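You operate a simulated robot arm through the tools that you are given. There is no shell and no other tool. Be economical: measure what you need, move in short steps, check, and stop when the job is done.

You are at the controls of a simulated robot arm. One attempt, no reset.

TASK
Tighten both disc stand bolts and dot each with the blue marker.
Fine: tighten before you dot; put the marker back.
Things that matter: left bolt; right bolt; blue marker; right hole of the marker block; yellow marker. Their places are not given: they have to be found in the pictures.

Only the result counts: the job must be done as asked and must still hold three seconds after the hand-in. Knocking over, shifting, dropping, spilling or breaking anything else fails it.

THE ROBOT
A 7-joint arm with a two-finger parallel gripper, fixed in place. Base frame: the origin is at the foot of the arm, x ahead of it, y to its left, z up. Units: mm, rad, N and s.
Its first joint turns from -2.897 to 2.897 rad. Payload 4.4 kg.
The tool frame sits at the grasp point between the pads (the TCP): z along the fingers, y along the line on which they close. The tips reach 23 mm beyond it. The gripper opens to 94 mm. The fingers are 38 mm wide and 10 mm thick; the gripper's body (54 by 96 mm) begins 39 mm behind the TCP.
Orientation is told as [roll, pitch, yaw] about the base's x, y, z axes, in that order, counted from this pose: with the fingers straight down and closing along the base's y, the tool's x points along the base's -x, its y along +y and its z along -z.

THE INTERFACE
- The arm moves only by the tool send_rows. Its argument "moves" is a list of rows, each a list of 6 numbers: the shift along the base's x, y, z in mm, then the turn, a rotation vector about the base's x, y, z in rad. In form: [[dx, dy, dz, rx, ry, rz], ...]. A call has 1 to 20 rows; each row shifts and turns the commanded pose from where the row before left it. "hand" is the opening in per cent of the stroke, from 0 (shut) to 100 (fully open), set as the call begins (left out, the last holds). Rows are played at 5 a second. More than 50 mm and 0.15 rad between two rows, or a gripper value outside its range, and nothing of the call is played. Where a pose cannot be reached the arm comes as near as it can. A force on the tool above 40 N (or 10 N above the force at the start of the call, whichever is more), or a blocked arm, ends the call early, and 0.2 s more pass. The fingers move at their own pace (about 72 mm/s each) and stop on an object; they squeeze with about 25 N. The grip force told is the motor's: it shows also when the fingers shut on nothing. Time passes only in rows, and 0.2 s behind the last, so rows that do not move let the fingers close. It gives the time, the measured TCP pose, the force on the tool (base axes), the opening and the grip force at its end, in the units of the frame above (readings bear some noise).
- Cameras (640 x 400 px; columns grow to the right, rows downward): "scene" is fixed at [48.1, 649.4, 1622.6]; the picture's right is [-0.63, -0.78, 0.00], its down [-0.38, 0.31, -0.87] and it looks along [0.68, -0.55, -0.49] (base axes); focal length 369 px, centre (320, 200). "wrist" rides on the gripper at [86, 16, -75] in the tool frame; the picture's right is [-0.18, 0.98, 0.00], its down [-0.58, -0.11, -0.81] and it looks along [-0.79, -0.15, 0.59] (tool axes); focal length 243 px, centre (320, 200).
- snapshot(camera): a new picture of that camera. The clock stands still meanwhile.
- point_at(camera, pixels): there is no depth. For up to 12 entries [column, row, z] of the newest picture of that camera ("zoom" is the newest enlarged one), the place [x, y] in the base frame at which the ray of that pixel passes the height z, good to about 2 mm. The clock stands still meanwhile.
- zoom(camera, box): a new picture of the part [left, top, right, bottom] of that camera's present view, enlarged. The clock stands still meanwhile.
- job_done(): hands the job in; it is judged then, once.

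Keep the steps short. Do not move on a guess: measure, check each grasp and each placing, and mend mistakes. In all there are 80 turns and 54 pictures (those below and enlarged ones count). Leave the gripper open and the arm clear of the work at the hand-in unless told otherwise, and finish with a single line.

The tools are called after "Call:" by a JSON object that holds its "name" and its "arguments". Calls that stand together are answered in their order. send_rows: Moves the arm, as the interface text tells. Its arguments: {"type":"object","properties":{"moves":{"type":"array"},"hand":{"type":"number"}},"required":["moves"]} The other tools are called the same way: snapshot (camera) takes a picture; point_at (camera, pixels) gives the place at which the rays of pixels pass given heights; zoom (camera, box) takes an enlarged picture of a part of a camera's view; job_done () hands the job in.

At the start:

```text
t: 0.0
position: [603.0, -251.0, 1131.9]
tool_rot: [0.0, 0.0, 0.0]
contact_force: [-0.2, -0.6, -0.4]
width: 93.9
grip_force: 0.0
```

scene: 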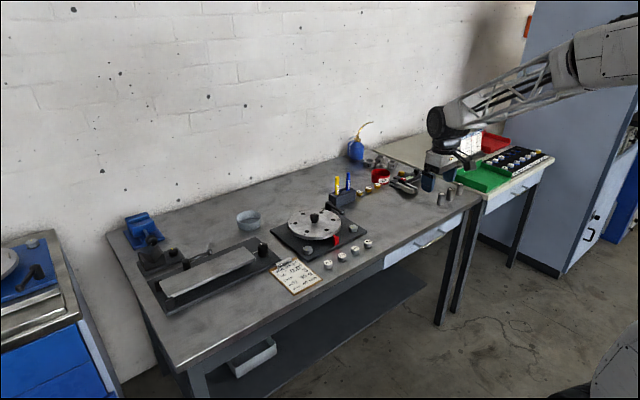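
wrist: 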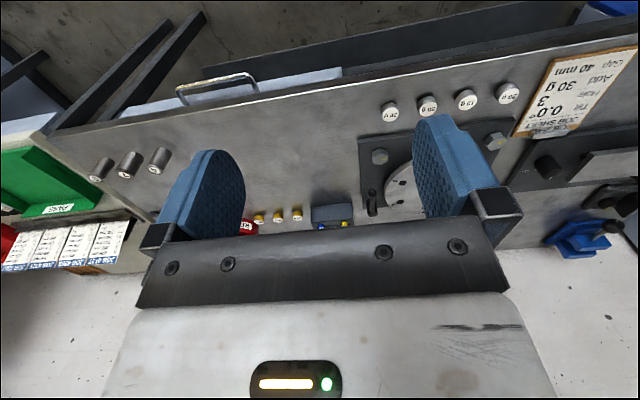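

I see the disc stand near (315,222) and the marker block near (342,195). I'll zoom in on both.

Call:
{"name": "zoom", "arguments": {"camera": "scene", "box": [260, 160, 400, 280]}}

Call:
{"name": "zoom", "arguments": {"camera": "wrist", "box": [300, 60, 560, 250]}}

```text
3.33 times, centred on (330, 220) of scene
```

zoom: 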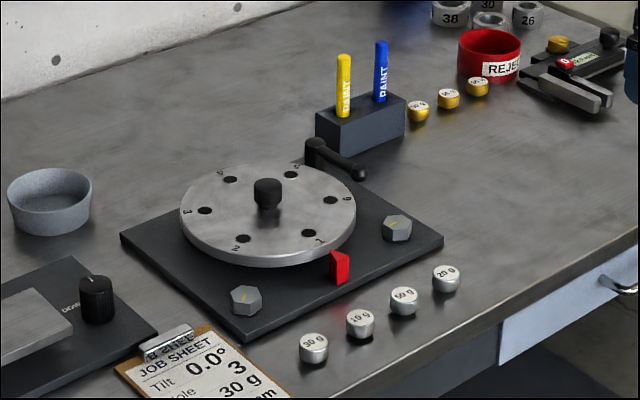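

```text
2.11 times, centred on (430, 155) of wrist
```

zoom: 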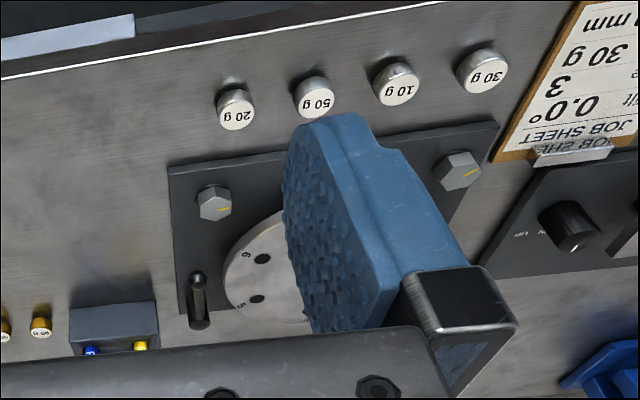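

Call:
{"name": "point_at", "arguments": {"camera": "scene", "pixels": [[307.5, 250, 840], [307.5, 250, 860], [353.1, 228.4, 840], [353.1, 228.4, 860], [348.3, 172.6, 900], [348.3, 172.6, 940], [348, 190, 860], [348, 190, 880], [337.2, 176.5, 900], [337.2, 176.5, 940]]}}

Call:
{"name": "point_at", "arguments": {"camera": "wrist", "pixels": [[494.9, 140.8, 840], [494.9, 140.8, 860], [379.8, 156.4, 840], [379.8, 156.4, 860], [321, 226, 900], [321, 226, 940], [344.7, 223.7, 900], [344.7, 223.7, 940]]}}

```text
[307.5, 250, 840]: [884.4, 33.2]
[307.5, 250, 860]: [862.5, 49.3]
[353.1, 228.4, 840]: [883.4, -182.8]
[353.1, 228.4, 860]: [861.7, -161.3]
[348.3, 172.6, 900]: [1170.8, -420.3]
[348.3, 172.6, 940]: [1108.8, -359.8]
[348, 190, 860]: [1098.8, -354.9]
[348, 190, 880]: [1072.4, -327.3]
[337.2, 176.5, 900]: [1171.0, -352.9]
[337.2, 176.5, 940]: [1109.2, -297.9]
```

```text
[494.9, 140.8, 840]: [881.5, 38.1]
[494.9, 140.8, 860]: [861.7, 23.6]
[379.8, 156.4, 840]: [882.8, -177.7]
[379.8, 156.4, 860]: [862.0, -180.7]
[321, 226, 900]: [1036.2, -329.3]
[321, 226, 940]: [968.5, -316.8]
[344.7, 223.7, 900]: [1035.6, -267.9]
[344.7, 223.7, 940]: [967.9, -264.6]
```

Triangulated: left bolt about (880,36,843), right bolt about (879,-178,844). The marker is far off, so I'll move closer and look again.

Call:
{"name": "send_rows", "arguments": {"moves": [[40, 0, 0, 0, 0, 0], [40, 0, 0, 0, 0, 0], [40, 0, -20, 0, 0, 0], [40, 0, -20, 0, 0, 0], [0, 0, 0, 0, 0, 0]]}}

Call:
{"name": "snapshot", "arguments": {"camera": "wrist"}}

```text
t: 1.2
position: [764.3, -251.4, 1094.6]
tool_rot: [0.002, 0.0, -0.001]
contact_force: [0.0, -0.9, 0.2]
width: 94.2
grip_force: 0.0
```

```text
49 pictures are left
```

wrist: 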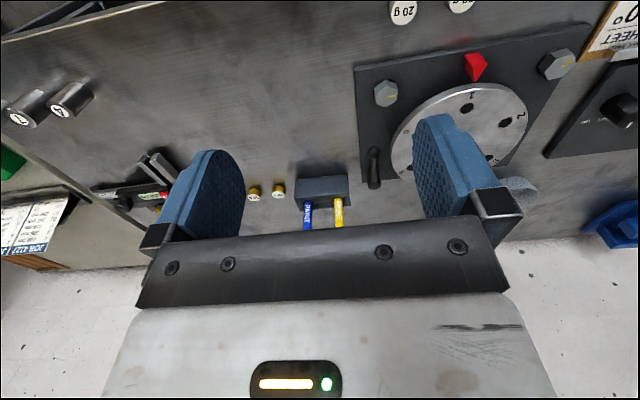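

Call:
{"name": "zoom", "arguments": {"camera": "wrist", "box": [260, 150, 400, 238]}}

Call:
{"name": "zoom", "arguments": {"camera": "scene", "box": [320, 165, 368, 213]}}

Call:
{"name": "zoom", "arguments": {"camera": "wrist", "box": [350, 20, 600, 180]}}

```text
4.55 times, centred on (330, 194) of wrist
```

zoom: 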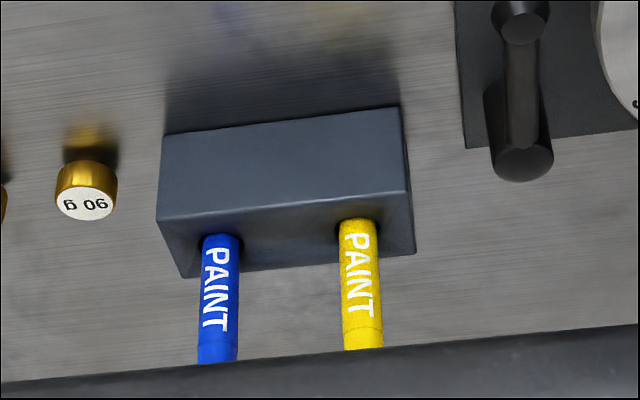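

```text
8.33 times, centred on (344, 189) of scene
```

zoom: 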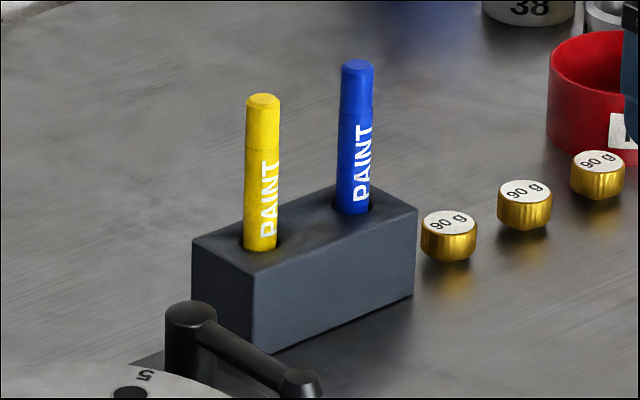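

```text
2.50 times, centred on (475, 100) of wrist
```

zoom: 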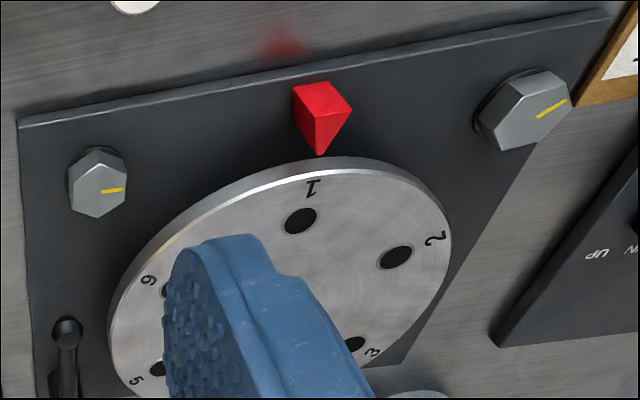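

Call:
{"name": "point_at", "arguments": {"camera": "wrist", "pixels": [[295.3, 179.3, 828], [347.6, 173.8, 828], [308, 203.2, 870], [308, 203.2, 890], [338.4, 199.5, 870], [338.4, 199.5, 890], [294.2, 198.8, 870], [294.2, 198.8, 890], [349.8, 192.5, 870], [349.8, 192.5, 890]]}}

Call:
{"name": "point_at", "arguments": {"camera": "scene", "pixels": [[337.4, 207.2, 828], [355.3, 200.6, 828], [348, 190.4, 870], [348, 190.4, 890], [336.8, 194.8, 870], [336.8, 194.8, 890], [348.4, 172.4, 940], [348.4, 172.4, 980], [337.2, 176.6, 940], [337.2, 176.6, 980]]}}

```text
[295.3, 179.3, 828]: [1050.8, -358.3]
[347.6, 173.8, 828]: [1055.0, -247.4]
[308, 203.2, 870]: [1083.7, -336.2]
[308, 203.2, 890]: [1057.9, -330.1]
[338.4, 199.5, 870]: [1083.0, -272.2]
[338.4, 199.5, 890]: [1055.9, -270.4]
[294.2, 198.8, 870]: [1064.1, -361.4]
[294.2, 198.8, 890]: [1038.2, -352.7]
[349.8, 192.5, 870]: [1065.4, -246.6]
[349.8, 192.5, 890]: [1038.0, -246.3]
```

```text
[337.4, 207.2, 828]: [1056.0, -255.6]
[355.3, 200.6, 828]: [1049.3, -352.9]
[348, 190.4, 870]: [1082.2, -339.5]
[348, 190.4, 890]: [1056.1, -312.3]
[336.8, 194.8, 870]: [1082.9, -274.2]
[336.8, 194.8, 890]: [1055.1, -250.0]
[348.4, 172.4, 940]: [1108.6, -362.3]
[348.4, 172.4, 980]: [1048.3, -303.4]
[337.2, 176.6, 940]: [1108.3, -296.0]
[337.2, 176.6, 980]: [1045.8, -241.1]
```

Block front is at x≈1053, top z≈877. Blue marker is near (1075,-333) with its top around 960; yellow is near (1075,-270). Next I'll hover over the left bolt (880,36) to see its hex orientation.

Call:
{"name": "send_rows", "arguments": {"moves": [[13, 41, 0, 0, 0, 0], [13, 41, 0, 0, 0, 0], [13, 41, 0, 0, 0, 0], [13, 41, -25, 0, 0, 0], [13, 41, -25, 0, 0, 0], [13, 41, -25, 0, 0, 0], [13, 41, -25, 0, 0, 0], [25, 0, -25, 0, 0, 0], [0, 0, -20, 0, 0, 0], [0, 0, 0, 0, 0, 0]]}}

Call:
{"name": "snapshot", "arguments": {"camera": "wrist"}}

Call:
{"name": "zoom", "arguments": {"camera": "wrist", "box": [240, 100, 400, 200]}}

```text
t: 3.4
position: [878.9, 36.1, 946.7]
tool_rot: [0.0, 0.0, -0.001]
contact_force: [0.4, 0.1, 0.0]
width: 94.2
grip_force: 0.1
```

```text
45 pictures are left
```

wrist: 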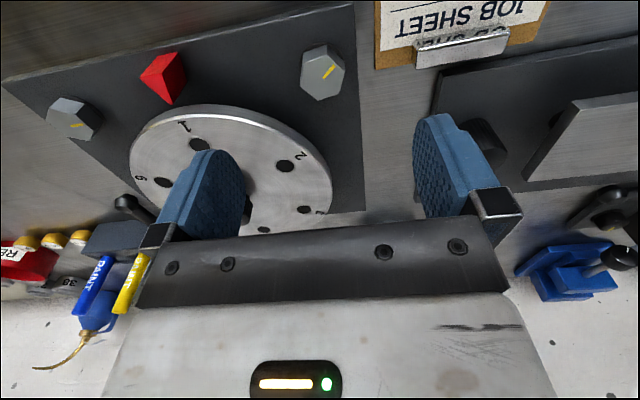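

```text
4.00 times, centred on (320, 150) of wrist
```

zoom: 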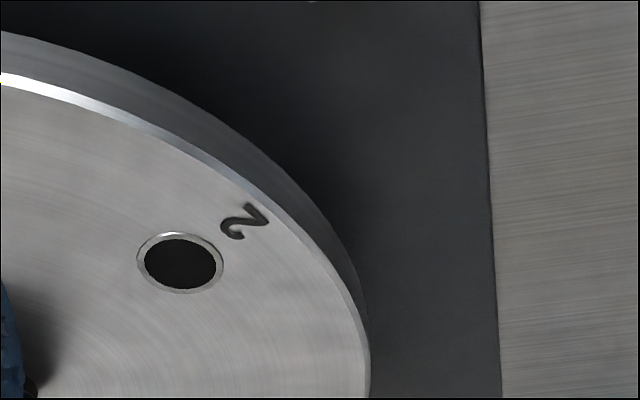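

Call:
{"name": "zoom", "arguments": {"camera": "wrist", "box": [282, 40, 362, 110]}}

Call:
{"name": "zoom", "arguments": {"camera": "scene", "box": [285, 230, 333, 266]}}

Call:
{"name": "zoom", "arguments": {"camera": "scene", "box": [330, 210, 378, 246]}}

```text
5.71 times, centred on (322, 75) of wrist
```

zoom: 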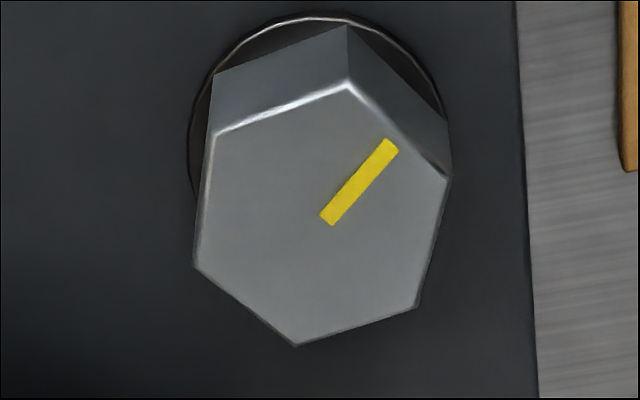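

```text
11.11 times, centred on (309, 248) of scene
```

zoom: 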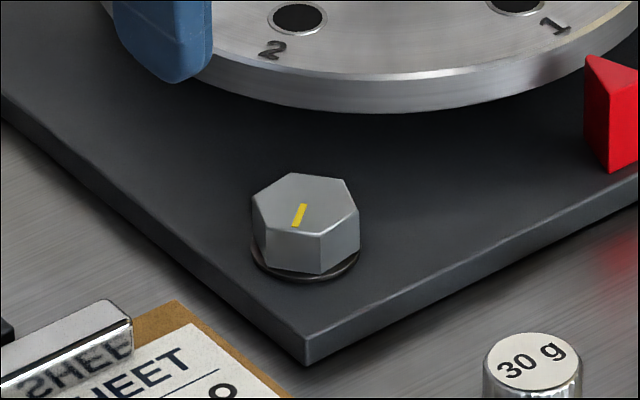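

```text
11.11 times, centred on (354, 228) of scene
```

zoom: 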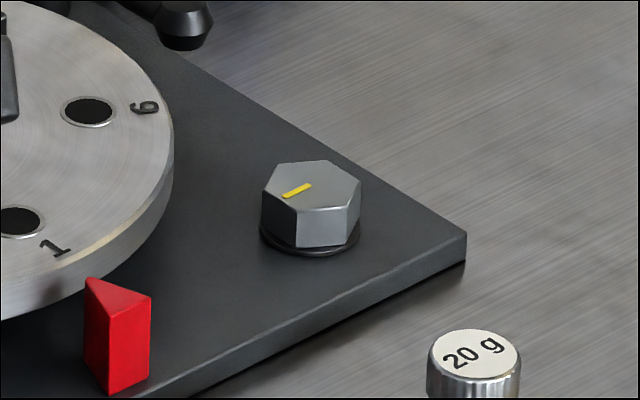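

Call:
{"name": "point_at", "arguments": {"camera": "wrist", "pixels": [[326.9, 54.3, 855], [304, 63.3, 855], [300.1, 86.7, 855], [318.1, 100.4, 855], [339, 93.7, 855], [344.6, 71.1, 855], [334.3, 65, 855], [322.4, 77.3, 845], [322.4, 77.3, 855], [322.4, 77.3, 865]]}}

Call:
{"name": "point_at", "arguments": {"camera": "scene", "pixels": [[307.7, 248.3, 845], [307.7, 248.3, 855], [307.7, 248.3, 865], [353.2, 227.1, 845], [353.2, 227.1, 855], [353.2, 227.1, 865]]}}

Call:
{"name": "point_at", "arguments": {"camera": "zoom", "pixels": [[299, 162, 852], [344, 165, 852], [361, 183, 852], [352, 206, 852], [299, 210, 852], [265, 190, 852], [276, 170, 852], [308, 186, 852], [285, 195, 852]]}}

```text
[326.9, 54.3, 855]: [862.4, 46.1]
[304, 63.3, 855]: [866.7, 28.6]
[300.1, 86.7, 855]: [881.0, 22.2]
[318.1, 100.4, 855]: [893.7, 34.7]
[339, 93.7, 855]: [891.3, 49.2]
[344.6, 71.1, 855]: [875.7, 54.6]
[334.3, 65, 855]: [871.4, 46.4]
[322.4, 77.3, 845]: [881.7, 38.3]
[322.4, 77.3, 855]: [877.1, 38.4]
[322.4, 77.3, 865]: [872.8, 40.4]
```

```text
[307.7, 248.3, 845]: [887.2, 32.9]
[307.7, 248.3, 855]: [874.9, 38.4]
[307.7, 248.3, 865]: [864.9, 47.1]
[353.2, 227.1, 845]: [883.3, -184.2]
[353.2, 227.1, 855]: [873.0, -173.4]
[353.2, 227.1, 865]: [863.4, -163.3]
```

```text
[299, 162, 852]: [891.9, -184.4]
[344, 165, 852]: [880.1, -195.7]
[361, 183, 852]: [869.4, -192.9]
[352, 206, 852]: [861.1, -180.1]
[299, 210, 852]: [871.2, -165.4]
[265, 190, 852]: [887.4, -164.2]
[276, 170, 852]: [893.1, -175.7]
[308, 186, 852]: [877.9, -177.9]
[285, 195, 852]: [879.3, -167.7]
```

Left bolt: centre (877.5,38.5), top z≈855, about 30 mm across flats, with a flat normal at ~130°. I'll yaw +0.69 to match it, half-open the hand and go lower to check.

Call:
{"name": "send_rows", "arguments": {"moves": [[-1, 2, 0, 0, 0, 0.138], [0, 0, 0, 0, 0, 0.138], [0, 0, 0, 0, 0, 0.138], [0, 0, -20, 0, 0, 0.138], [0, 0, -20, 0, 0, 0.138], [0, 0, 0, 0, 0, 0]], "hand": 50}}

Call:
{"name": "snapshot", "arguments": {"camera": "wrist"}}

```text
t: 4.8
position: [878.4, 36.5, 907.1]
tool_rot: [0.0, 0.0, 0.691]
contact_force: [-0.4, -0.6, -0.4]
width: 47.2
grip_force: 0.1
```

```text
40 pictures are left
```

wrist: 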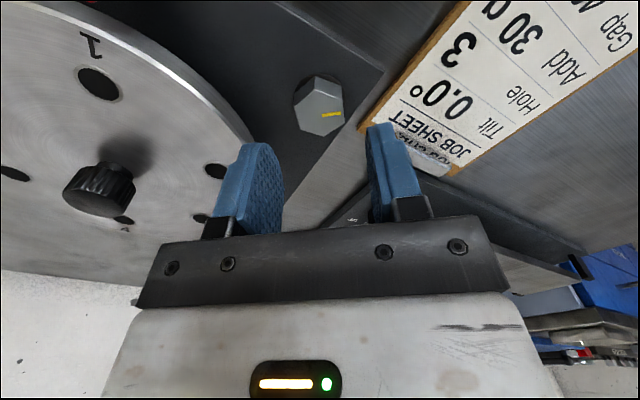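

Call:
{"name": "zoom", "arguments": {"camera": "wrist", "box": [280, 60, 360, 150]}}

Call:
{"name": "point_at", "arguments": {"camera": "wrist", "pixels": [[320, 106, 855], [294, 104, 855], [344, 106, 855]]}}

```text
4.44 times, centred on (320, 105) of wrist
```

zoom: 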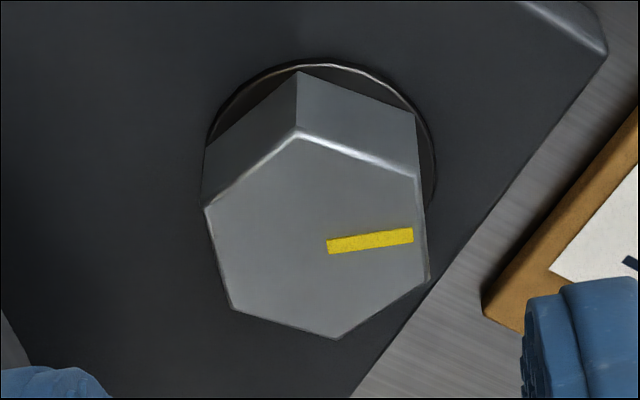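

```text
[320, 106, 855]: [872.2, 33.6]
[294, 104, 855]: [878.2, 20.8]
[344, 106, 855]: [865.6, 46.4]
```

Call:
{"name": "point_at", "arguments": {"camera": "zoom", "pixels": [[298, 132, 855], [418, 178, 855], [430, 280, 855], [337, 338, 855], [233, 308, 855], [206, 207, 855], [320, 240, 855], [330, 246, 855], [412, 235, 855]]}}

```text
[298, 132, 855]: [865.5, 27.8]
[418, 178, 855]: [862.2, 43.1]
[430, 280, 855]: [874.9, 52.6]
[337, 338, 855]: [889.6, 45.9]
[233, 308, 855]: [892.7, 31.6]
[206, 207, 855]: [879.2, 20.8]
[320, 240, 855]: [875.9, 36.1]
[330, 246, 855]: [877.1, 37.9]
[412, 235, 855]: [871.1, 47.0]
```

Head centre is (877.4,37.0) and the flat normal is 128°, so it's aligned. Now I'll descend to z≈866 and close.

Call:
{"name": "send_rows", "arguments": {"moves": [[-1, 0.5, -15, 0, 0, -0.02], [0, 0, -15, 0, 0, 0], [0, 0, -10, 0, 0, 0], [0, 0, 0, 0, 0, 0]]}}

Call:
{"name": "send_rows", "arguments": {"moves": [[0, 0, 0, 0, 0, 0], [0, 0, 0, 0, 0, 0], [0, 0, 0, 0, 0, 0]], "hand": 0}}

```text
t: 5.8
position: [876.0, 40.0, 867.4]
tool_rot: [0.0, -0.001, 0.67]
contact_force: [-0.1, -1.1, 0.2]
width: 47.3
grip_force: 0.1
```

```text
t: 6.3
position: [878.4, 37.4, 868.0]
tool_rot: [-0.004, -0.003, 0.669]
contact_force: [11.3, -10.1, -5.6]
width: 29.9
grip_force: 24.8
stopped in row 2: the force on the tool passed its limit (the readings are from after the stop); the commanded pose is now the measured one
```

Gripped at 29.9 mm across flats. Next I'll turn clockwise in small steps and watch the readings.

Call:
{"name": "send_rows", "arguments": {"moves": [[0, 0, 0, 0, 0, -0.08], [0, 0, 0, 0, 0, -0.08], [0, 0, 0, 0, 0, -0.08], [0, 0, 0, 0, 0, -0.08], [0, 0, 0, 0, 0, 0]]}}

Call:
{"name": "zoom", "arguments": {"camera": "wrist", "box": [260, 80, 400, 240]}}

```text
t: 7.5
position: [877.7, 37.6, 866.8]
tool_rot: [0.0, 0.0, 0.348]
contact_force: [-2.2, -7.3, -5.3]
width: 29.7
grip_force: 44.9
```

```text
2.50 times, centred on (330, 160) of wrist
```

zoom: 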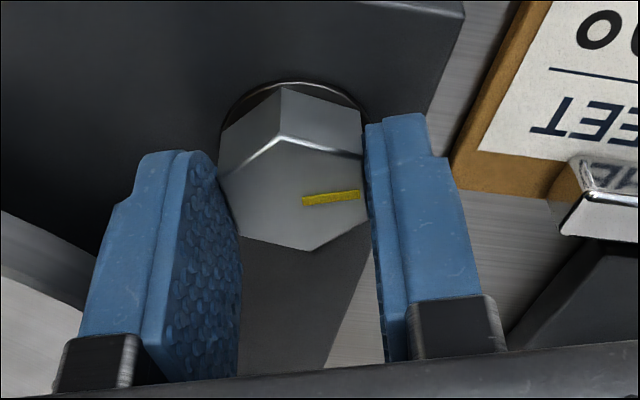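

The bolt is turning with the hand, so I'll continue.

Call:
{"name": "send_rows", "arguments": {"moves": [[0, 0, 0, 0, 0, -0.08], [0, 0, 0, 0, 0, -0.08], [0, 0, 0, 0, 0, -0.08], [0, 0, 0, 0, 0, -0.08], [0, 0, 0, 0, 0, -0.08], [0, 0, 0, 0, 0, 0]]}}

```text
t: 8.9
position: [879.0, 37.4, 866.3]
tool_rot: [-0.002, -0.002, -0.052]
contact_force: [-10.8, 23.4, -7.9]
width: 30.0
grip_force: 44.7
```

Call:
{"name": "send_rows", "arguments": {"moves": [[0, 0, 0, 0, 0, -0.08], [0, 0, 0, 0, 0, -0.08], [0, 0, 0, 0, 0, 0]]}}

Call:
{"name": "zoom", "arguments": {"camera": "wrist", "box": [260, 80, 400, 240]}}

```text
t: 9.5
position: [877.0, 39.2, 866.5]
tool_rot: [-0.003, -0.001, -0.202]
contact_force: [-3.6, 6.6, 1.2]
width: 29.8
grip_force: 45.2
stopped in row 3: the force on the tool passed its limit (the readings are from after the stop); the commanded pose is now the measured one
```

```text
2.50 times, centred on (330, 160) of wrist
```

zoom: 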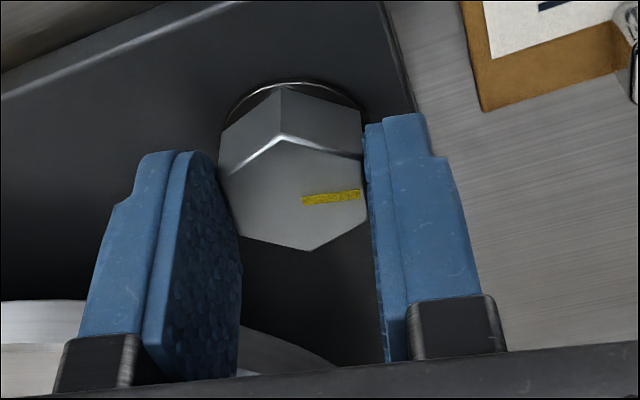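

It's still turning rigidly with the hand and hasn't slipped. I'll continue.

Call:
{"name": "send_rows", "arguments": {"moves": [[0, 0, 0, 0, 0, -0.08], [0, 0, 0, 0, 0, -0.08], [0, 0, 0, 0, 0, -0.08], [0, 0, 0, 0, 0, -0.08], [0, 0, 0, 0, 0, 0]]}}

Call:
{"name": "send_rows", "arguments": {"moves": [[0, 0, 0, 0, 0, -0.08], [0, 0, 0, 0, 0, -0.08], [0, 0, 0, 0, 0, -0.08], [0, 0, 0, 0, 0, -0.08], [0, 0, 0, 0, 0, 0]]}}

Call:
{"name": "zoom", "arguments": {"camera": "wrist", "box": [260, 80, 400, 240]}}

```text
t: 10.7
position: [877.2, 38.7, 867.2]
tool_rot: [-0.001, -0.001, -0.523]
contact_force: [23.9, 29.4, -9.9]
width: 29.8
grip_force: 45.4
```

```text
t: 11.3
position: [878.0, 38.9, 867.3]
tool_rot: [-0.002, -0.002, -0.642]
contact_force: [5.5, 6.8, -4.4]
width: 29.8
grip_force: 44.9
stopped in row 2: the force on the tool passed its limit (the readings are from after the stop); the commanded pose is now the measured one
```

```text
2.50 times, centred on (330, 160) of wrist
```

zoom: 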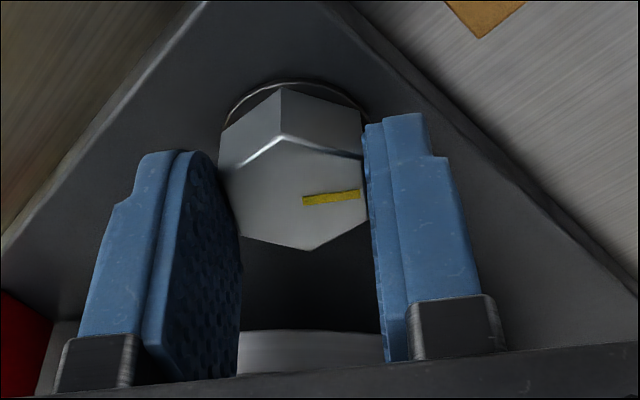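

Call:
{"name": "send_rows", "arguments": {"moves": [[0, 0, 0, 0, 0, -0.06], [0, 0, 0, 0, 0, -0.06], [0, 0, 0, 0, 0, -0.06], [0, 0, 0, 0, 0, -0.06], [0, 0, 0, 0, 0, 0]]}}

Call:
{"name": "send_rows", "arguments": {"moves": [[0, 0, 0, 0, 0, -0.06], [0, 0, 0, 0, 0, -0.06], [0, 0, 0, 0, 0, -0.06], [0, 0, 0, 0, 0, -0.06], [0, 0, 0, 0, 0, 0]]}}

Call:
{"name": "send_rows", "arguments": {"moves": [[0, 0, 0, 0, 0, -0.06], [0, 0, 0, 0, 0, -0.06], [0, 0, 0, 0, 0, -0.06], [0, 0, 0, 0, 0, -0.06], [0, 0, 0, 0, 0, 0]]}}

Call:
{"name": "zoom", "arguments": {"camera": "wrist", "box": [260, 80, 400, 240]}}

```text
t: 12.6
position: [878.6, 40.1, 867.7]
tool_rot: [-0.001, -0.001, -0.885]
contact_force: [5.8, 3.3, -5.5]
width: 30.0
grip_force: 44.8
stopped in row 5: the force on the tool passed its limit (the readings are from after the stop); the commanded pose is now the measured one
```

```text
t: 13.7
position: [879.3, 39.8, 867.8]
tool_rot: [0.0, -0.002, -1.124]
contact_force: [6.4, 1.8, -5.9]
width: 30.0
grip_force: 44.5
stopped in row 5: the force on the tool passed its limit (the readings are from after the stop); the commanded pose is now the measured one
```

```text
t: 14.6
position: [880.0, 40.7, 868.1]
tool_rot: [0.0, -0.004, -1.316]
contact_force: [7.3, 0.7, -5.1]
width: 29.9
grip_force: 45.1
stopped in row 4: the force on the tool passed its limit (the readings are from after the stop); the commanded pose is now the measured one
```

```text
2.50 times, centred on (330, 160) of wrist
```

zoom: 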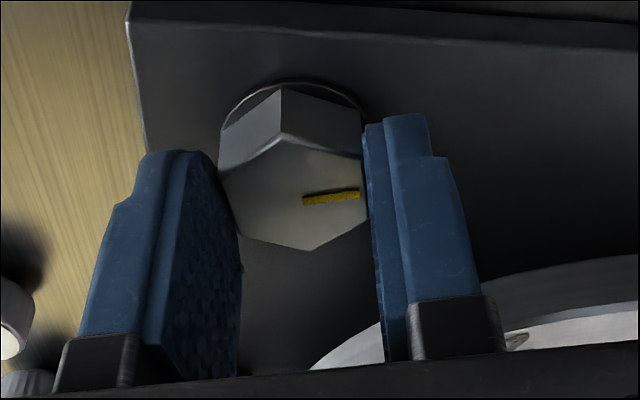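

About 114° turned, and the TCP is drifting a few mm. I'll check in the scene that the stand hasn't moved.

Call:
{"name": "zoom", "arguments": {"camera": "scene", "box": [260, 160, 400, 280]}}

```text
3.33 times, centred on (330, 220) of scene
```

zoom: 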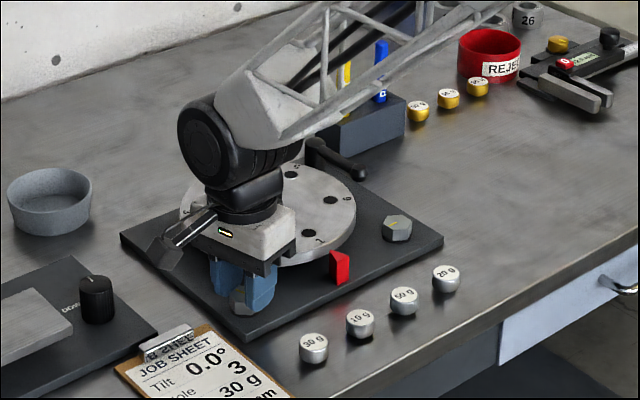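

The stand hasn't moved. The drift fits a grip 2.6 mm off the bolt axis, which puts the axis at about (880.4,38.3) in arm coordinates. I'll continue with the arc compensated.

Call:
{"name": "send_rows", "arguments": {"moves": [[0.2, 0.03, 0, 0, 0, -0.08], [0.2, 0.0, 0, 0, 0, -0.08], [0.2, 0, 0, 0, 0, -0.08], [0.2, 0, 0, 0, 0, -0.08], [0.2, 0, 0, 0, 0, -0.08], [0, 0, 0, 0, 0, 0]]}}

Call:
{"name": "zoom", "arguments": {"camera": "wrist", "box": [260, 80, 400, 240]}}

```text
t: 16.0
position: [880.1, 38.9, 868.2]
tool_rot: [0.002, -0.002, -1.718]
contact_force: [14.1, 4.6, -1.5]
width: 32.0
grip_force: 45.0
```

```text
2.50 times, centred on (330, 160) of wrist
```

zoom: 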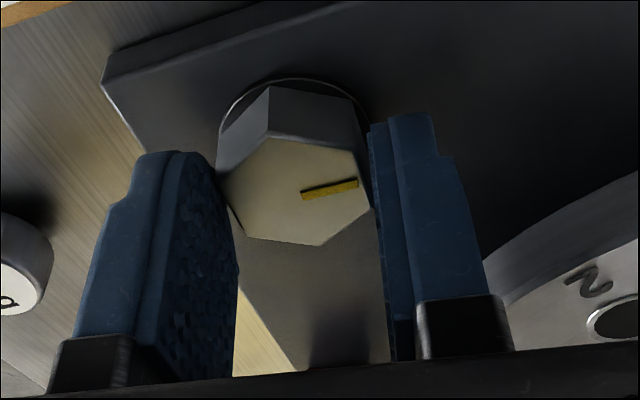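

The width rose to 32.0 and the hex now slips in the pads, so the bolt stalled after ~2.25 rad and seems tight. I'll confirm by releasing, re-gripping on the next flats and trying to turn again.

Call:
{"name": "send_rows", "arguments": {"moves": [[0, 0, 0, 0, 0, 0], [0, 0, 0, 0, 0, 0], [0, 0, 0, 0, 0, 0.14], [0, 0, 0, 0, 0, 0.14], [0, 0, 0, 0, 0, 0.15], [0, 0, 0, 0, 0, 0.15], [0, 0, 0, 0, 0, 0.15], [0.3, -0.6, 0, 0, 0, 0.15], [0, 0, 0, 0, 0, 0.15], [0, 0, 0, 0, 0, 0.15], [0, 0, 0, 0, 0, 0]], "hand": 50}}

Call:
{"name": "zoom", "arguments": {"camera": "wrist", "box": [260, 80, 400, 240]}}

```text
t: 18.4
position: [879.7, 38.8, 867.3]
tool_rot: [-0.001, -0.002, -0.534]
contact_force: [0.0, 0.3, -0.5]
width: 46.9
grip_force: 0.1
```

```text
2.50 times, centred on (330, 160) of wrist
```

zoom: 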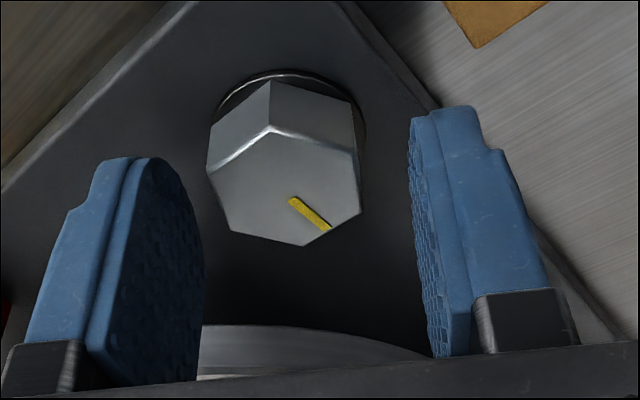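

Call:
{"name": "send_rows", "arguments": {"moves": [[-0.9, -1.5, 0, 0, 0, 0], [0, 0, 0, 0, 0, 0]]}}

Call:
{"name": "send_rows", "arguments": {"moves": [[0, 0, 0, 0, 0, 0], [0, 0, 0, 0, 0, 0]], "hand": 0}}

Call:
{"name": "send_rows", "arguments": {"moves": [[0, 0, 0, 0, 0, 0], [0, 0, 0, 0, 0, -0.06], [0, 0, 0, 0, 0, -0.06], [0, 0, 0, 0, 0, 0]]}}

Call:
{"name": "zoom", "arguments": {"camera": "wrist", "box": [260, 80, 400, 240]}}

```text
t: 19.0
position: [879.5, 37.2, 868.2]
tool_rot: [-0.001, -0.002, -0.536]
contact_force: [0.0, -0.5, -0.6]
width: 46.9
grip_force: 0.1
```

```text
t: 19.6
position: [881.1, 37.7, 868.0]
tool_rot: [0.0, -0.003, -0.536]
contact_force: [6.8, 7.9, -2.6]
width: 30.0
grip_force: 45.3
```

```text
t: 20.6
position: [880.0, 38.2, 868.1]
tool_rot: [0.001, -0.002, -0.657]
contact_force: [2.3, 15.8, -1.2]
width: 31.5
grip_force: 45.1
```

```text
2.50 times, centred on (330, 160) of wrist
```

zoom: 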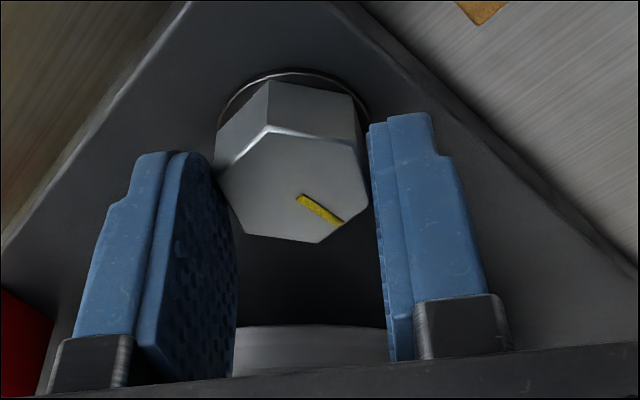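

It slips at once, so the left bolt is at its stop and tight. I'll release, lift and hover over the right bolt at about (880,-178).

Call:
{"name": "send_rows", "arguments": {"moves": [[0, 0, 0, 0, 0, 0.1], [0, 0, 0, 0, 0, 0], [0, 0, 0, 0, 0, 0], [0, 0, 25, 0, 0, 0], [0, 0, 30, 0, 0, 0], [0, 0, 30, 0, 0, 0], [0, -43, 0, 0, 0, 0.14], [0, -43, 0, 0, 0, 0.14], [0, -43, 0, 0, 0, 0.14], [0, -43, 0, 0, 0, 0.135], [0, -44, -25, 0, 0, 0], [0, 0, -20, 0, 0, 0], [0, 0, 0, 0, 0, 0]], "hand": 50}}

Call:
{"name": "zoom", "arguments": {"camera": "wrist", "box": [260, 50, 380, 150]}}

```text
refused: row 11 steps farther than a row can; nothing moved
```

```text
4.00 times, centred on (320, 100) of wrist
```

zoom: 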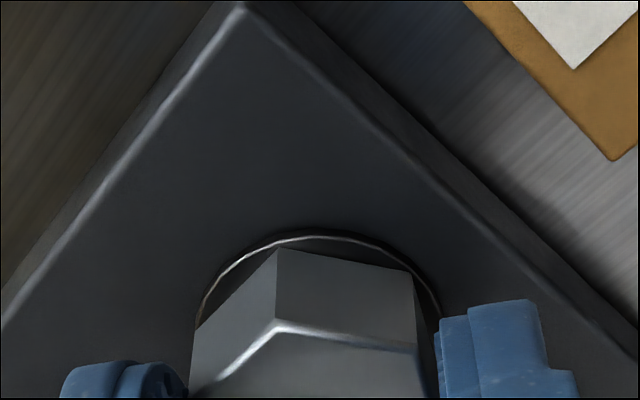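

The step limit refused that call. I'll split the offending row and resend.

Call:
{"name": "send_rows", "arguments": {"moves": [[0, 0, 0, 0, 0, 0.1], [0, 0, 0, 0, 0, 0], [0, 0, 0, 0, 0, 0], [0, 0, 25, 0, 0, 0], [0, 0, 30, 0, 0, 0], [0, 0, 30, 0, 0, 0], [0, -43, 0, 0, 0, 0.14], [0, -43, 0, 0, 0, 0.14], [0, -43, 0, 0, 0, 0.14], [0, -43, 0, 0, 0, 0.135], [0, -44, 0, 0, 0, 0], [0, 0, -25, 0, 0, 0], [0, 0, -20, 0, 0, 0], [0, 0, 0, 0, 0, 0]], "hand": 50}}

Call:
{"name": "zoom", "arguments": {"camera": "wrist", "box": [260, 50, 380, 150]}}

```text
t: 23.6
position: [879.0, -178.3, 907.3]
tool_rot: [0.0, -0.002, -0.002]
contact_force: [0.2, 0.9, 0.2]
width: 47.3
grip_force: 0.1
```

```text
4.00 times, centred on (320, 100) of wrist
```

zoom: 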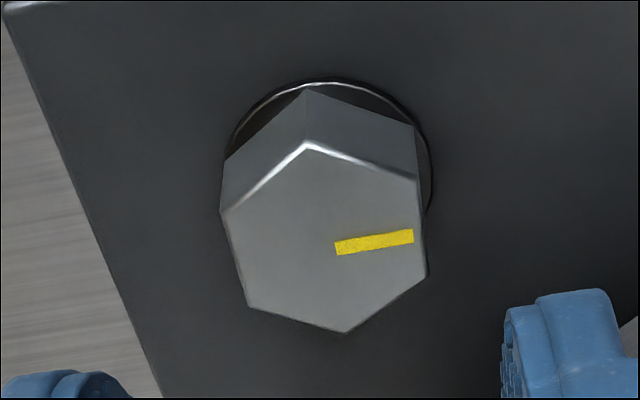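

Call:
{"name": "point_at", "arguments": {"camera": "zoom", "pixels": [[308, 145, 855], [414, 180, 855], [427, 274, 855], [346, 333, 855], [249, 306, 855], [221, 212, 855], [337, 249, 855], [412, 237, 855]]}}

```text
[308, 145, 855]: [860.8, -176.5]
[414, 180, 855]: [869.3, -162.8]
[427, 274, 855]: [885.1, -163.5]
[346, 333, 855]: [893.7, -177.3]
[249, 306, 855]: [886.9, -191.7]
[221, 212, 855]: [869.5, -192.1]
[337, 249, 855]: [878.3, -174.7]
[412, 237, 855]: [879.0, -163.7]
```

The right bolt's flats match yaw 0. I'll yaw +1.047 to give room for the clockwise turn, then descend and close.

Call:
{"name": "send_rows", "arguments": {"moves": [[1, 1, 0, 0, 0, 0.15], [0, 0, 0, 0, 0, 0.15], [0, 0, 0, 0, 0, 0.15], [0, 0, 0, 0, 0, 0.15], [0, 0, 0, 0, 0, 0.15], [0, 0, 0, 0, 0, 0.15], [0, 0, 0, 0, 0, 0.15], [0, 0, 0, 0, 0, 0], [0, 0, -15, 0, 0, 0], [0, 0, -15, 0, 0, 0], [0, 0, -10, 0, 0, 0], [0, 0, 0, 0, 0, 0]]}}

Call:
{"name": "send_rows", "arguments": {"moves": [[0, 0, 0, 0, 0, 0], [0, 0, 0, 0, 0, 0], [0, 0, 0, 0, 0, 0]], "hand": 0}}

Call:
{"name": "zoom", "arguments": {"camera": "wrist", "box": [260, 80, 400, 240]}}

```text
t: 26.2
position: [880.4, -177.8, 866.3]
tool_rot: [0.0, -0.003, 1.049]
contact_force: [0.4, 0.4, 0.2]
width: 47.3
grip_force: 0.1
```

```text
t: 27.0
position: [879.9, -177.9, 867.4]
tool_rot: [0.0, -0.001, 1.047]
contact_force: [1.0, 1.4, -2.0]
width: 29.6
grip_force: 44.8
```

```text
2.50 times, centred on (330, 160) of wrist
```

zoom: 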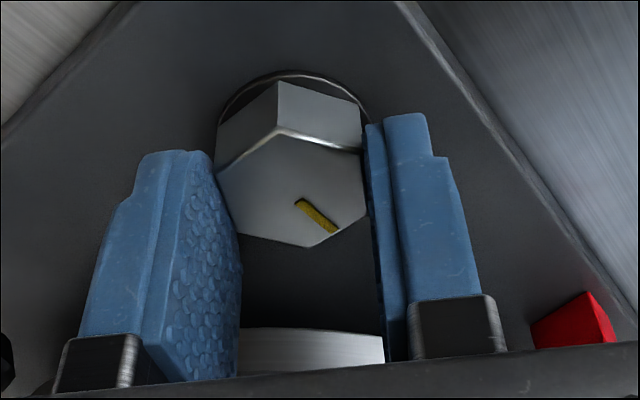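

Clean grip with little side force. Now turning clockwise.

Call:
{"name": "send_rows", "arguments": {"moves": [[0, 0, 0, 0, 0, -0.08], [0, 0, 0, 0, 0, -0.08], [0, 0, 0, 0, 0, -0.08], [0, 0, 0, 0, 0, -0.08], [0, 0, 0, 0, 0, -0.08], [0, 0, 0, 0, 0, -0.08], [0, 0, 0, 0, 0, -0.08], [0, 0, 0, 0, 0, -0.08], [0, 0, 0, 0, 0, -0.08], [0, 0, 0, 0, 0, -0.08], [0, 0, 0, 0, 0, 0]]}}

Call:
{"name": "send_rows", "arguments": {"moves": [[0, 0, 0, 0, 0, -0.08], [0, 0, 0, 0, 0, -0.08], [0, 0, 0, 0, 0, -0.08], [0, 0, 0, 0, 0, -0.08], [0, 0, 0, 0, 0, -0.08], [0, 0, 0, 0, 0, -0.08], [0, 0, 0, 0, 0, 0]]}}

```text
t: 28.9
position: [881.1, -177.8, 866.6]
tool_rot: [0.001, -0.001, 0.39]
contact_force: [0.4, -7.7, -1.2]
width: 29.7
grip_force: 45.5
stopped in row 9: the force on the tool passed its limit (the readings are from after the stop); the commanded pose is now the measured one
```

```text
t: 30.5
position: [880.8, -176.4, 867.8]
tool_rot: [0.002, -0.001, -0.089]
contact_force: [9.0, -7.2, -7.7]
width: 30.1
grip_force: 45.2
```

Turned 1.14 rad so far and no slip, so I'll continue.

Call:
{"name": "send_rows", "arguments": {"moves": [[0, 0, 0, 0, 0, -0.08], [0, 0, 0, 0, 0, -0.08], [0, 0, 0, 0, 0, -0.08], [0, 0, 0, 0, 0, -0.08], [0, 0, 0, 0, 0, -0.08], [0, 0, 0, 0, 0, -0.08], [0, 0, 0, 0, 0, 0]]}}

Call:
{"name": "send_rows", "arguments": {"moves": [[0, 0, 0, 0, 0, -0.08], [0, 0, 0, 0, 0, -0.08], [0, 0, 0, 0, 0, -0.08], [0, 0, 0, 0, 0, -0.08], [0, 0, 0, 0, 0, 0]]}}

Call:
{"name": "zoom", "arguments": {"camera": "wrist", "box": [260, 80, 400, 240]}}

```text
t: 32.1
position: [879.9, -176.9, 867.2]
tool_rot: [0.002, 0.0, -0.567]
contact_force: [1.1, -13.8, -5.9]
width: 30.3
grip_force: 44.7
```

```text
t: 33.3
position: [879.5, -179.1, 867.1]
tool_rot: [0.002, -0.001, -0.888]
contact_force: [-5.6, -8.9, 0.0]
width: 33.8
grip_force: 45.1
```

```text
2.50 times, centred on (330, 160) of wrist
```

zoom: 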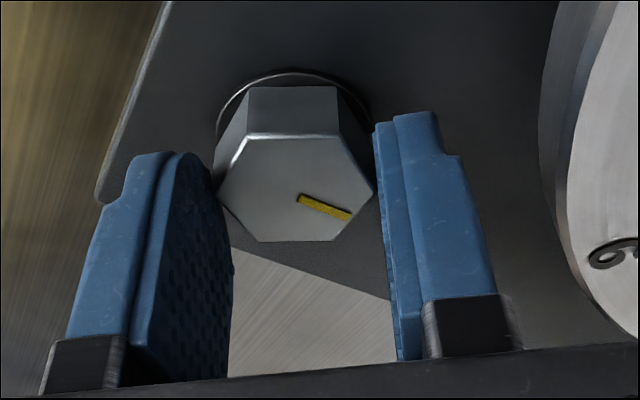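

It slipped (33.8 mm) near yaw −0.57, so the bolt reached its stop. I'll re-grip on the flats and confirm.

Call:
{"name": "send_rows", "arguments": {"moves": [[0, 0, 0, 0, 0, 0], [0, 0, 0, 0, 0, 0], [0.5, 1, 0, 0, 0, 0.12], [0, 0, 0, 0, 0, 0.12], [0, 0, 0, 0, 0, 0.1], [0, 0, 0, 0, 0, 0]], "hand": 50}}

Call:
{"name": "send_rows", "arguments": {"moves": [[0, 0, 0, 0, 0, 0], [0, 0, 0, 0, 0, 0], [0, 0, 0, 0, 0, 0]], "hand": 0}}

Call:
{"name": "send_rows", "arguments": {"moves": [[0, 0, 0, 0, 0, -0.07], [0, 0, 0, 0, 0, -0.07], [0, 0, 0, 0, 0, 0]]}}

Call:
{"name": "zoom", "arguments": {"camera": "wrist", "box": [260, 80, 400, 240]}}

```text
t: 34.7
position: [880.5, -176.6, 865.0]
tool_rot: [0.001, 0.0, -0.547]
contact_force: [0.4, 0.2, 0.2]
width: 46.9
grip_force: 0.1
```

```text
t: 35.5
position: [880.1, -177.7, 866.7]
tool_rot: [0.002, -0.001, -0.546]
contact_force: [-21.4, -28.2, 5.8]
width: 30.0
grip_force: 44.7
```

```text
t: 36.2
position: [880.7, -178.0, 867.6]
tool_rot: [-0.002, -0.002, -0.688]
contact_force: [-4.1, -10.7, 1.0]
width: 31.8
grip_force: 45.5
stopped in row 3: the force on the tool passed its limit (the readings are from after the stop); the commanded pose is now the measured one
```

```text
2.50 times, centred on (330, 160) of wrist
```

zoom: 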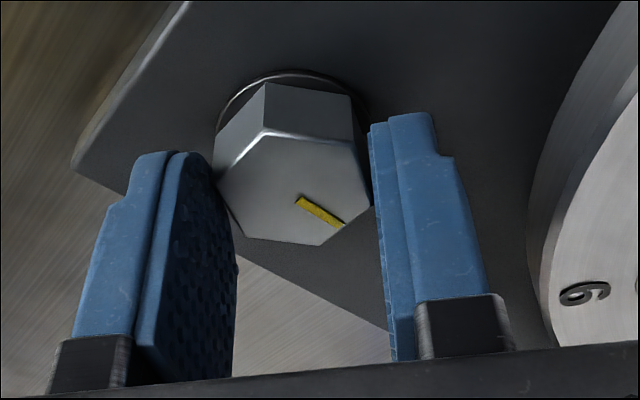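

The right bolt is tight too. Bolt axes in arm coordinates are left (880.2,38.2) and right (880.3,−177.5). The marker is ~1125 mm out, so I'll release, rise, turn to face it (yaw −0.3) and tilt ~60° forward, standing off in front of it.

Call:
{"name": "send_rows", "arguments": {"moves": [[0, 0, 0, 0, 0, 0.1], [0, 0, 0, 0, 0, 0], [0, 0, 0, 0, 0, 0], [0, 0, 40, 0, 0, 0], [0, 0, 45, 0, 0, 0], [0, 0, 45, 0, 0, 0.1], [15, -30, 0, 0, 0, 0.1], [15, -30, 0, 0, 0, 0.09], [10, -30, 0, -0.0443, -0.1433, 0], [10, -30, 0, -0.0443, -0.1433, 0], [10, 0, 0, -0.0443, -0.1433, 0], [10, 0, 0, -0.0443, -0.1433, 0], [10, 0, 0, -0.0443, -0.1433, 0], [0, 0, 0, -0.0443, -0.1433, 0], [0, 0, 0, -0.0443, -0.1433, 0], [0, 0, 0, 0, 0, 0]], "hand": 50}}

Call:
{"name": "snapshot", "arguments": {"camera": "wrist"}}

Call:
{"name": "snapshot", "arguments": {"camera": "scene"}}

```text
t: 39.6
position: [963.0, -299.0, 1014.4]
tool_rot: [-0.005, -1.072, -0.296]
contact_force: [1.3, 0.2, 13.8]
width: 46.7
grip_force: 0.0
```

```text
25 pictures are left
```

wrist: 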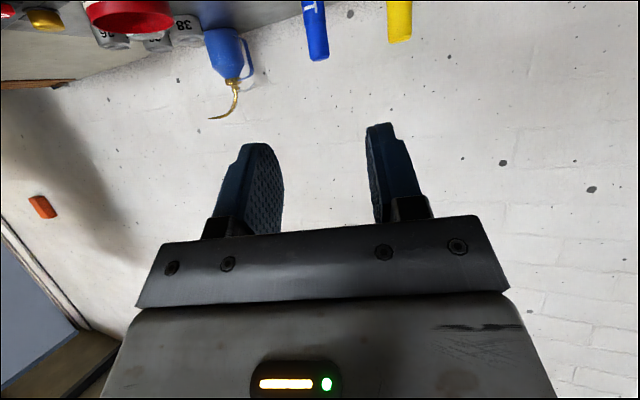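

```text
24 pictures are left
```

scene: 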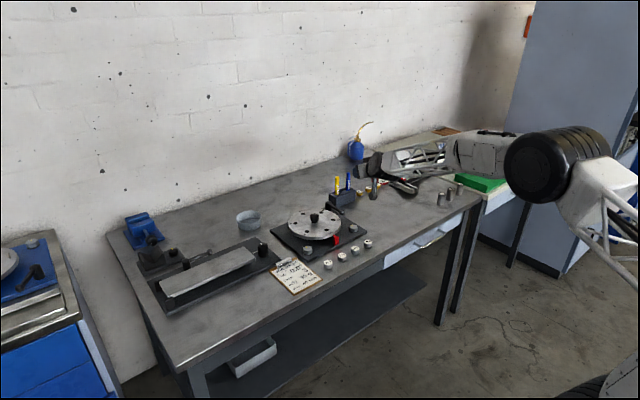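

z reads 1014, not ~997, and there's a 13.8 N z force. I'll wait a beat and re-read.

Call:
{"name": "send_rows", "arguments": {"moves": [[0, 0, 0, 0, 0, 0], [0, 0, 0, 0, 0, 0], [0, 0, 0, 0, 0, 0]]}}

Call:
{"name": "zoom", "arguments": {"camera": "scene", "box": [320, 140, 440, 215]}}

```text
t: 40.4
position: [959.2, -297.1, 998.1]
tool_rot: [-0.003, -1.05, -0.295]
contact_force: [0.1, -0.3, 0.3]
width: 47.2
grip_force: 0.1
```

```text
5.33 times, centred on (380, 178) of scene
```

zoom: 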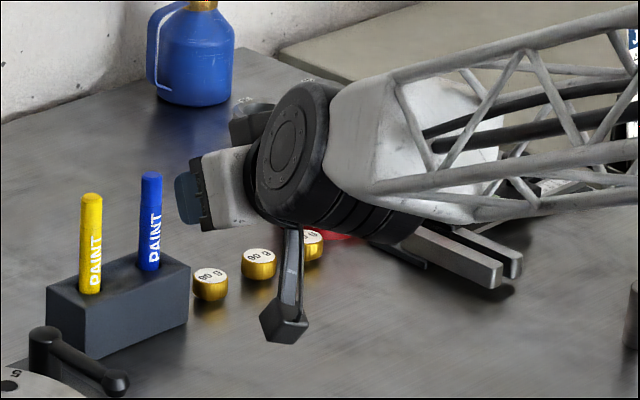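

Settled at (959,−297,998), as commanded. I'll refine the marker position from this close wrist view: blue top end at about (318,60), yellow at (399,41).

Call:
{"name": "zoom", "arguments": {"camera": "wrist", "box": [260, 0, 420, 100]}}

Call:
{"name": "point_at", "arguments": {"camera": "zoom", "pixels": [[233, 235, 955], [233, 235, 965], [190, 30, 910], [190, 30, 930], [232, 30, 910]]}}

```text
4.00 times, centred on (340, 50) of wrist
```

zoom: 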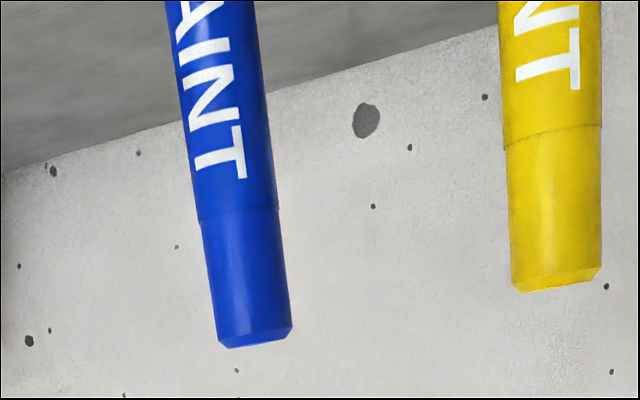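

```text
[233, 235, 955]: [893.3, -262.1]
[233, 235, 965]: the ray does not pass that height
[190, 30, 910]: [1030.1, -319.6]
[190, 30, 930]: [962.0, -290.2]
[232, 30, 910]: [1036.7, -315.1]
```

The marker lies almost exactly on the approach line, 123 mm ahead. I'll lower to z≈918, advance 75 mm and check.

Call:
{"name": "send_rows", "arguments": {"moves": [[0, 0, -40, 0, 0, 0], [0, 0, -40, 0, 0, 0], [36, -11.1, 0, 0, 0, 0], [36, -11.1, 0, 0, 0, 0], [0, 0, 0, 0, 0, 0], [0, 0, 0, 0, 0, 0]]}}

Call:
{"name": "snapshot", "arguments": {"camera": "wrist"}}

Call:
{"name": "zoom", "arguments": {"camera": "scene", "box": [320, 150, 400, 215]}}

```text
t: 41.8
position: [1032.0, -318.9, 918.9]
tool_rot: [-0.003, -1.05, -0.294]
contact_force: [-0.6, -0.6, -0.4]
width: 46.7
grip_force: 0.0
```

```text
21 pictures are left
```

wrist: 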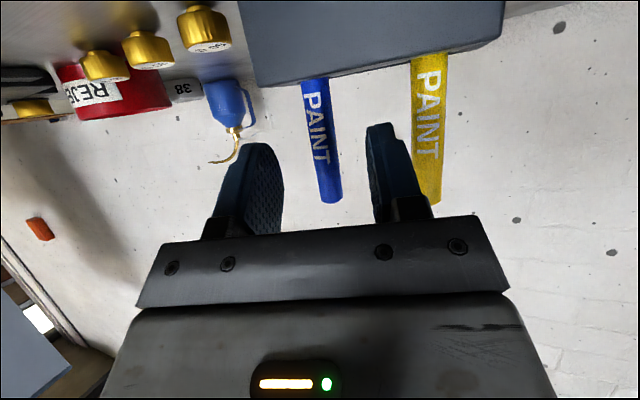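

```text
6.15 times, centred on (360, 182) of scene
```

zoom: 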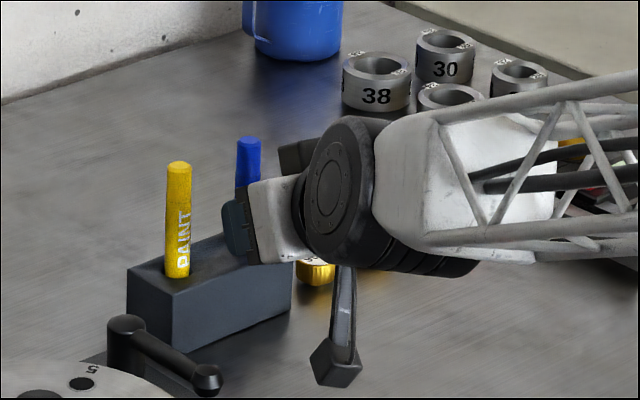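

The blue marker is between the fingers and the yellow is outside. Advancing the remaining ~46 mm, then closing.

Call:
{"name": "send_rows", "arguments": {"moves": [[15, -4.6, 0, 0, 0, 0], [15, -4.6, 0, 0, 0, 0], [14, -4.4, 0, 0, 0, 0], [0, 0, 0, 0, 0, 0], [0, 0, 0, 0, 0, 0]]}}

Call:
{"name": "snapshot", "arguments": {"camera": "wrist"}}

```text
t: 43.0
position: [1074.7, -334.0, 917.4]
tool_rot: [-0.002, -1.05, -0.294]
contact_force: [-0.2, -0.4, 0.1]
width: 46.8
grip_force: 0.0
```

```text
19 pictures are left
```

wrist: 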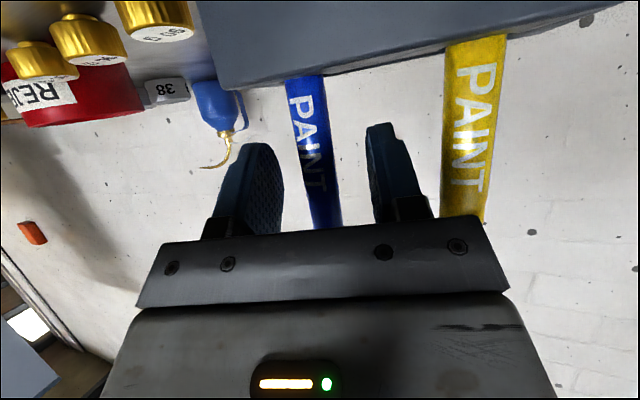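

The marker sits ~2 mm to one side, so I'll shift that way and close gently.

Call:
{"name": "send_rows", "arguments": {"moves": [[-0.6, -2, 0, 0, 0, 0], [0, 0, 0, 0, 0, 0]]}}

Call:
{"name": "send_rows", "arguments": {"moves": [[0, 0, 0, 0, 0, 0], [0, 0, 0, 0, 0, 0], [0, 0, 0, 0, 0, 0]], "hand": 0}}

Call:
{"name": "zoom", "arguments": {"camera": "wrist", "box": [230, 60, 410, 240]}}

```text
t: 43.6
position: [1074.3, -335.0, 918.5]
tool_rot: [-0.004, -1.051, -0.296]
contact_force: [0.9, 0.5, 0.3]
width: 46.7
grip_force: 0.1
```

```text
t: 44.4
position: [1074.4, -335.7, 917.9]
tool_rot: [-0.004, -1.05, -0.295]
contact_force: [-0.3, -0.7, 0.2]
width: 15.5
grip_force: 25.2
```

```text
2.22 times, centred on (320, 150) of wrist
```

zoom: 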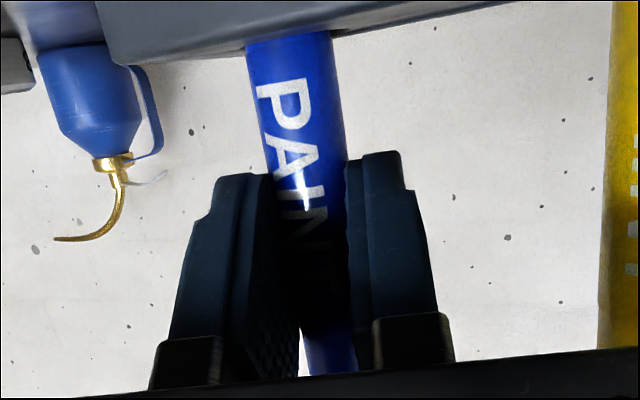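

Gripped (15.5 mm) with no side force. Commanded pose here is about (1076.1,−335.8,917.6), and I'll return to it later. Lifting straight up 90 mm.

Call:
{"name": "send_rows", "arguments": {"moves": [[0, 0, 10, 0, 0, 0], [0, 0, 15, 0, 0, 0], [0, 0, 15, 0, 0, 0], [0, 0, 20, 0, 0, 0], [0, 0, 30, 0, 0, 0], [0, 0, 0, 0, 0, 0], [0, 0, 0, 0, 0, 0]]}}

Call:
{"name": "zoom", "arguments": {"camera": "scene", "box": [320, 140, 400, 205]}}

Call:
{"name": "snapshot", "arguments": {"camera": "wrist"}}

```text
t: 46.0
position: [1074.0, -337.7, 1006.1]
tool_rot: [-0.003, -1.051, -0.295]
contact_force: [-0.5, 0.5, -0.3]
width: 15.8
grip_force: 25.1
```

```text
6.15 times, centred on (360, 172) of scene
```

zoom: 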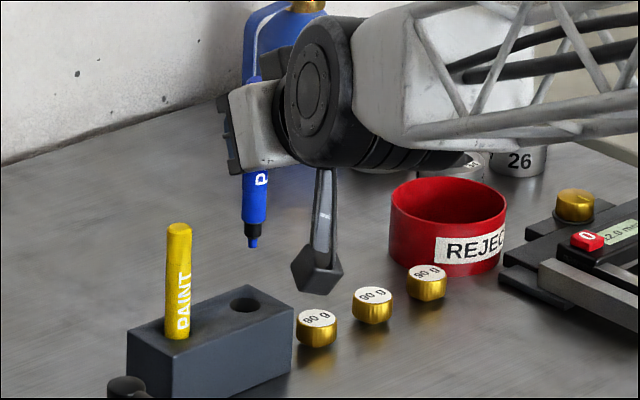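

```text
16 pictures are left
```

wrist: 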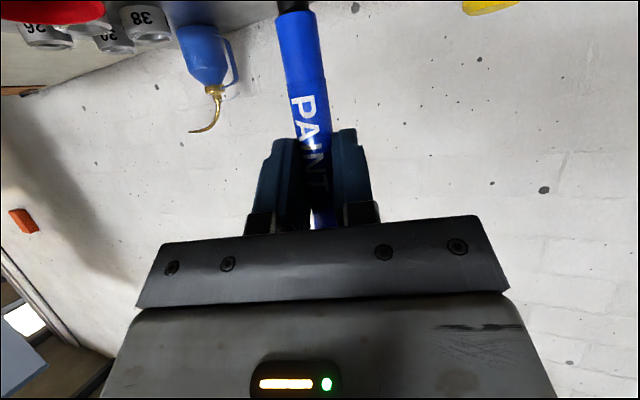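

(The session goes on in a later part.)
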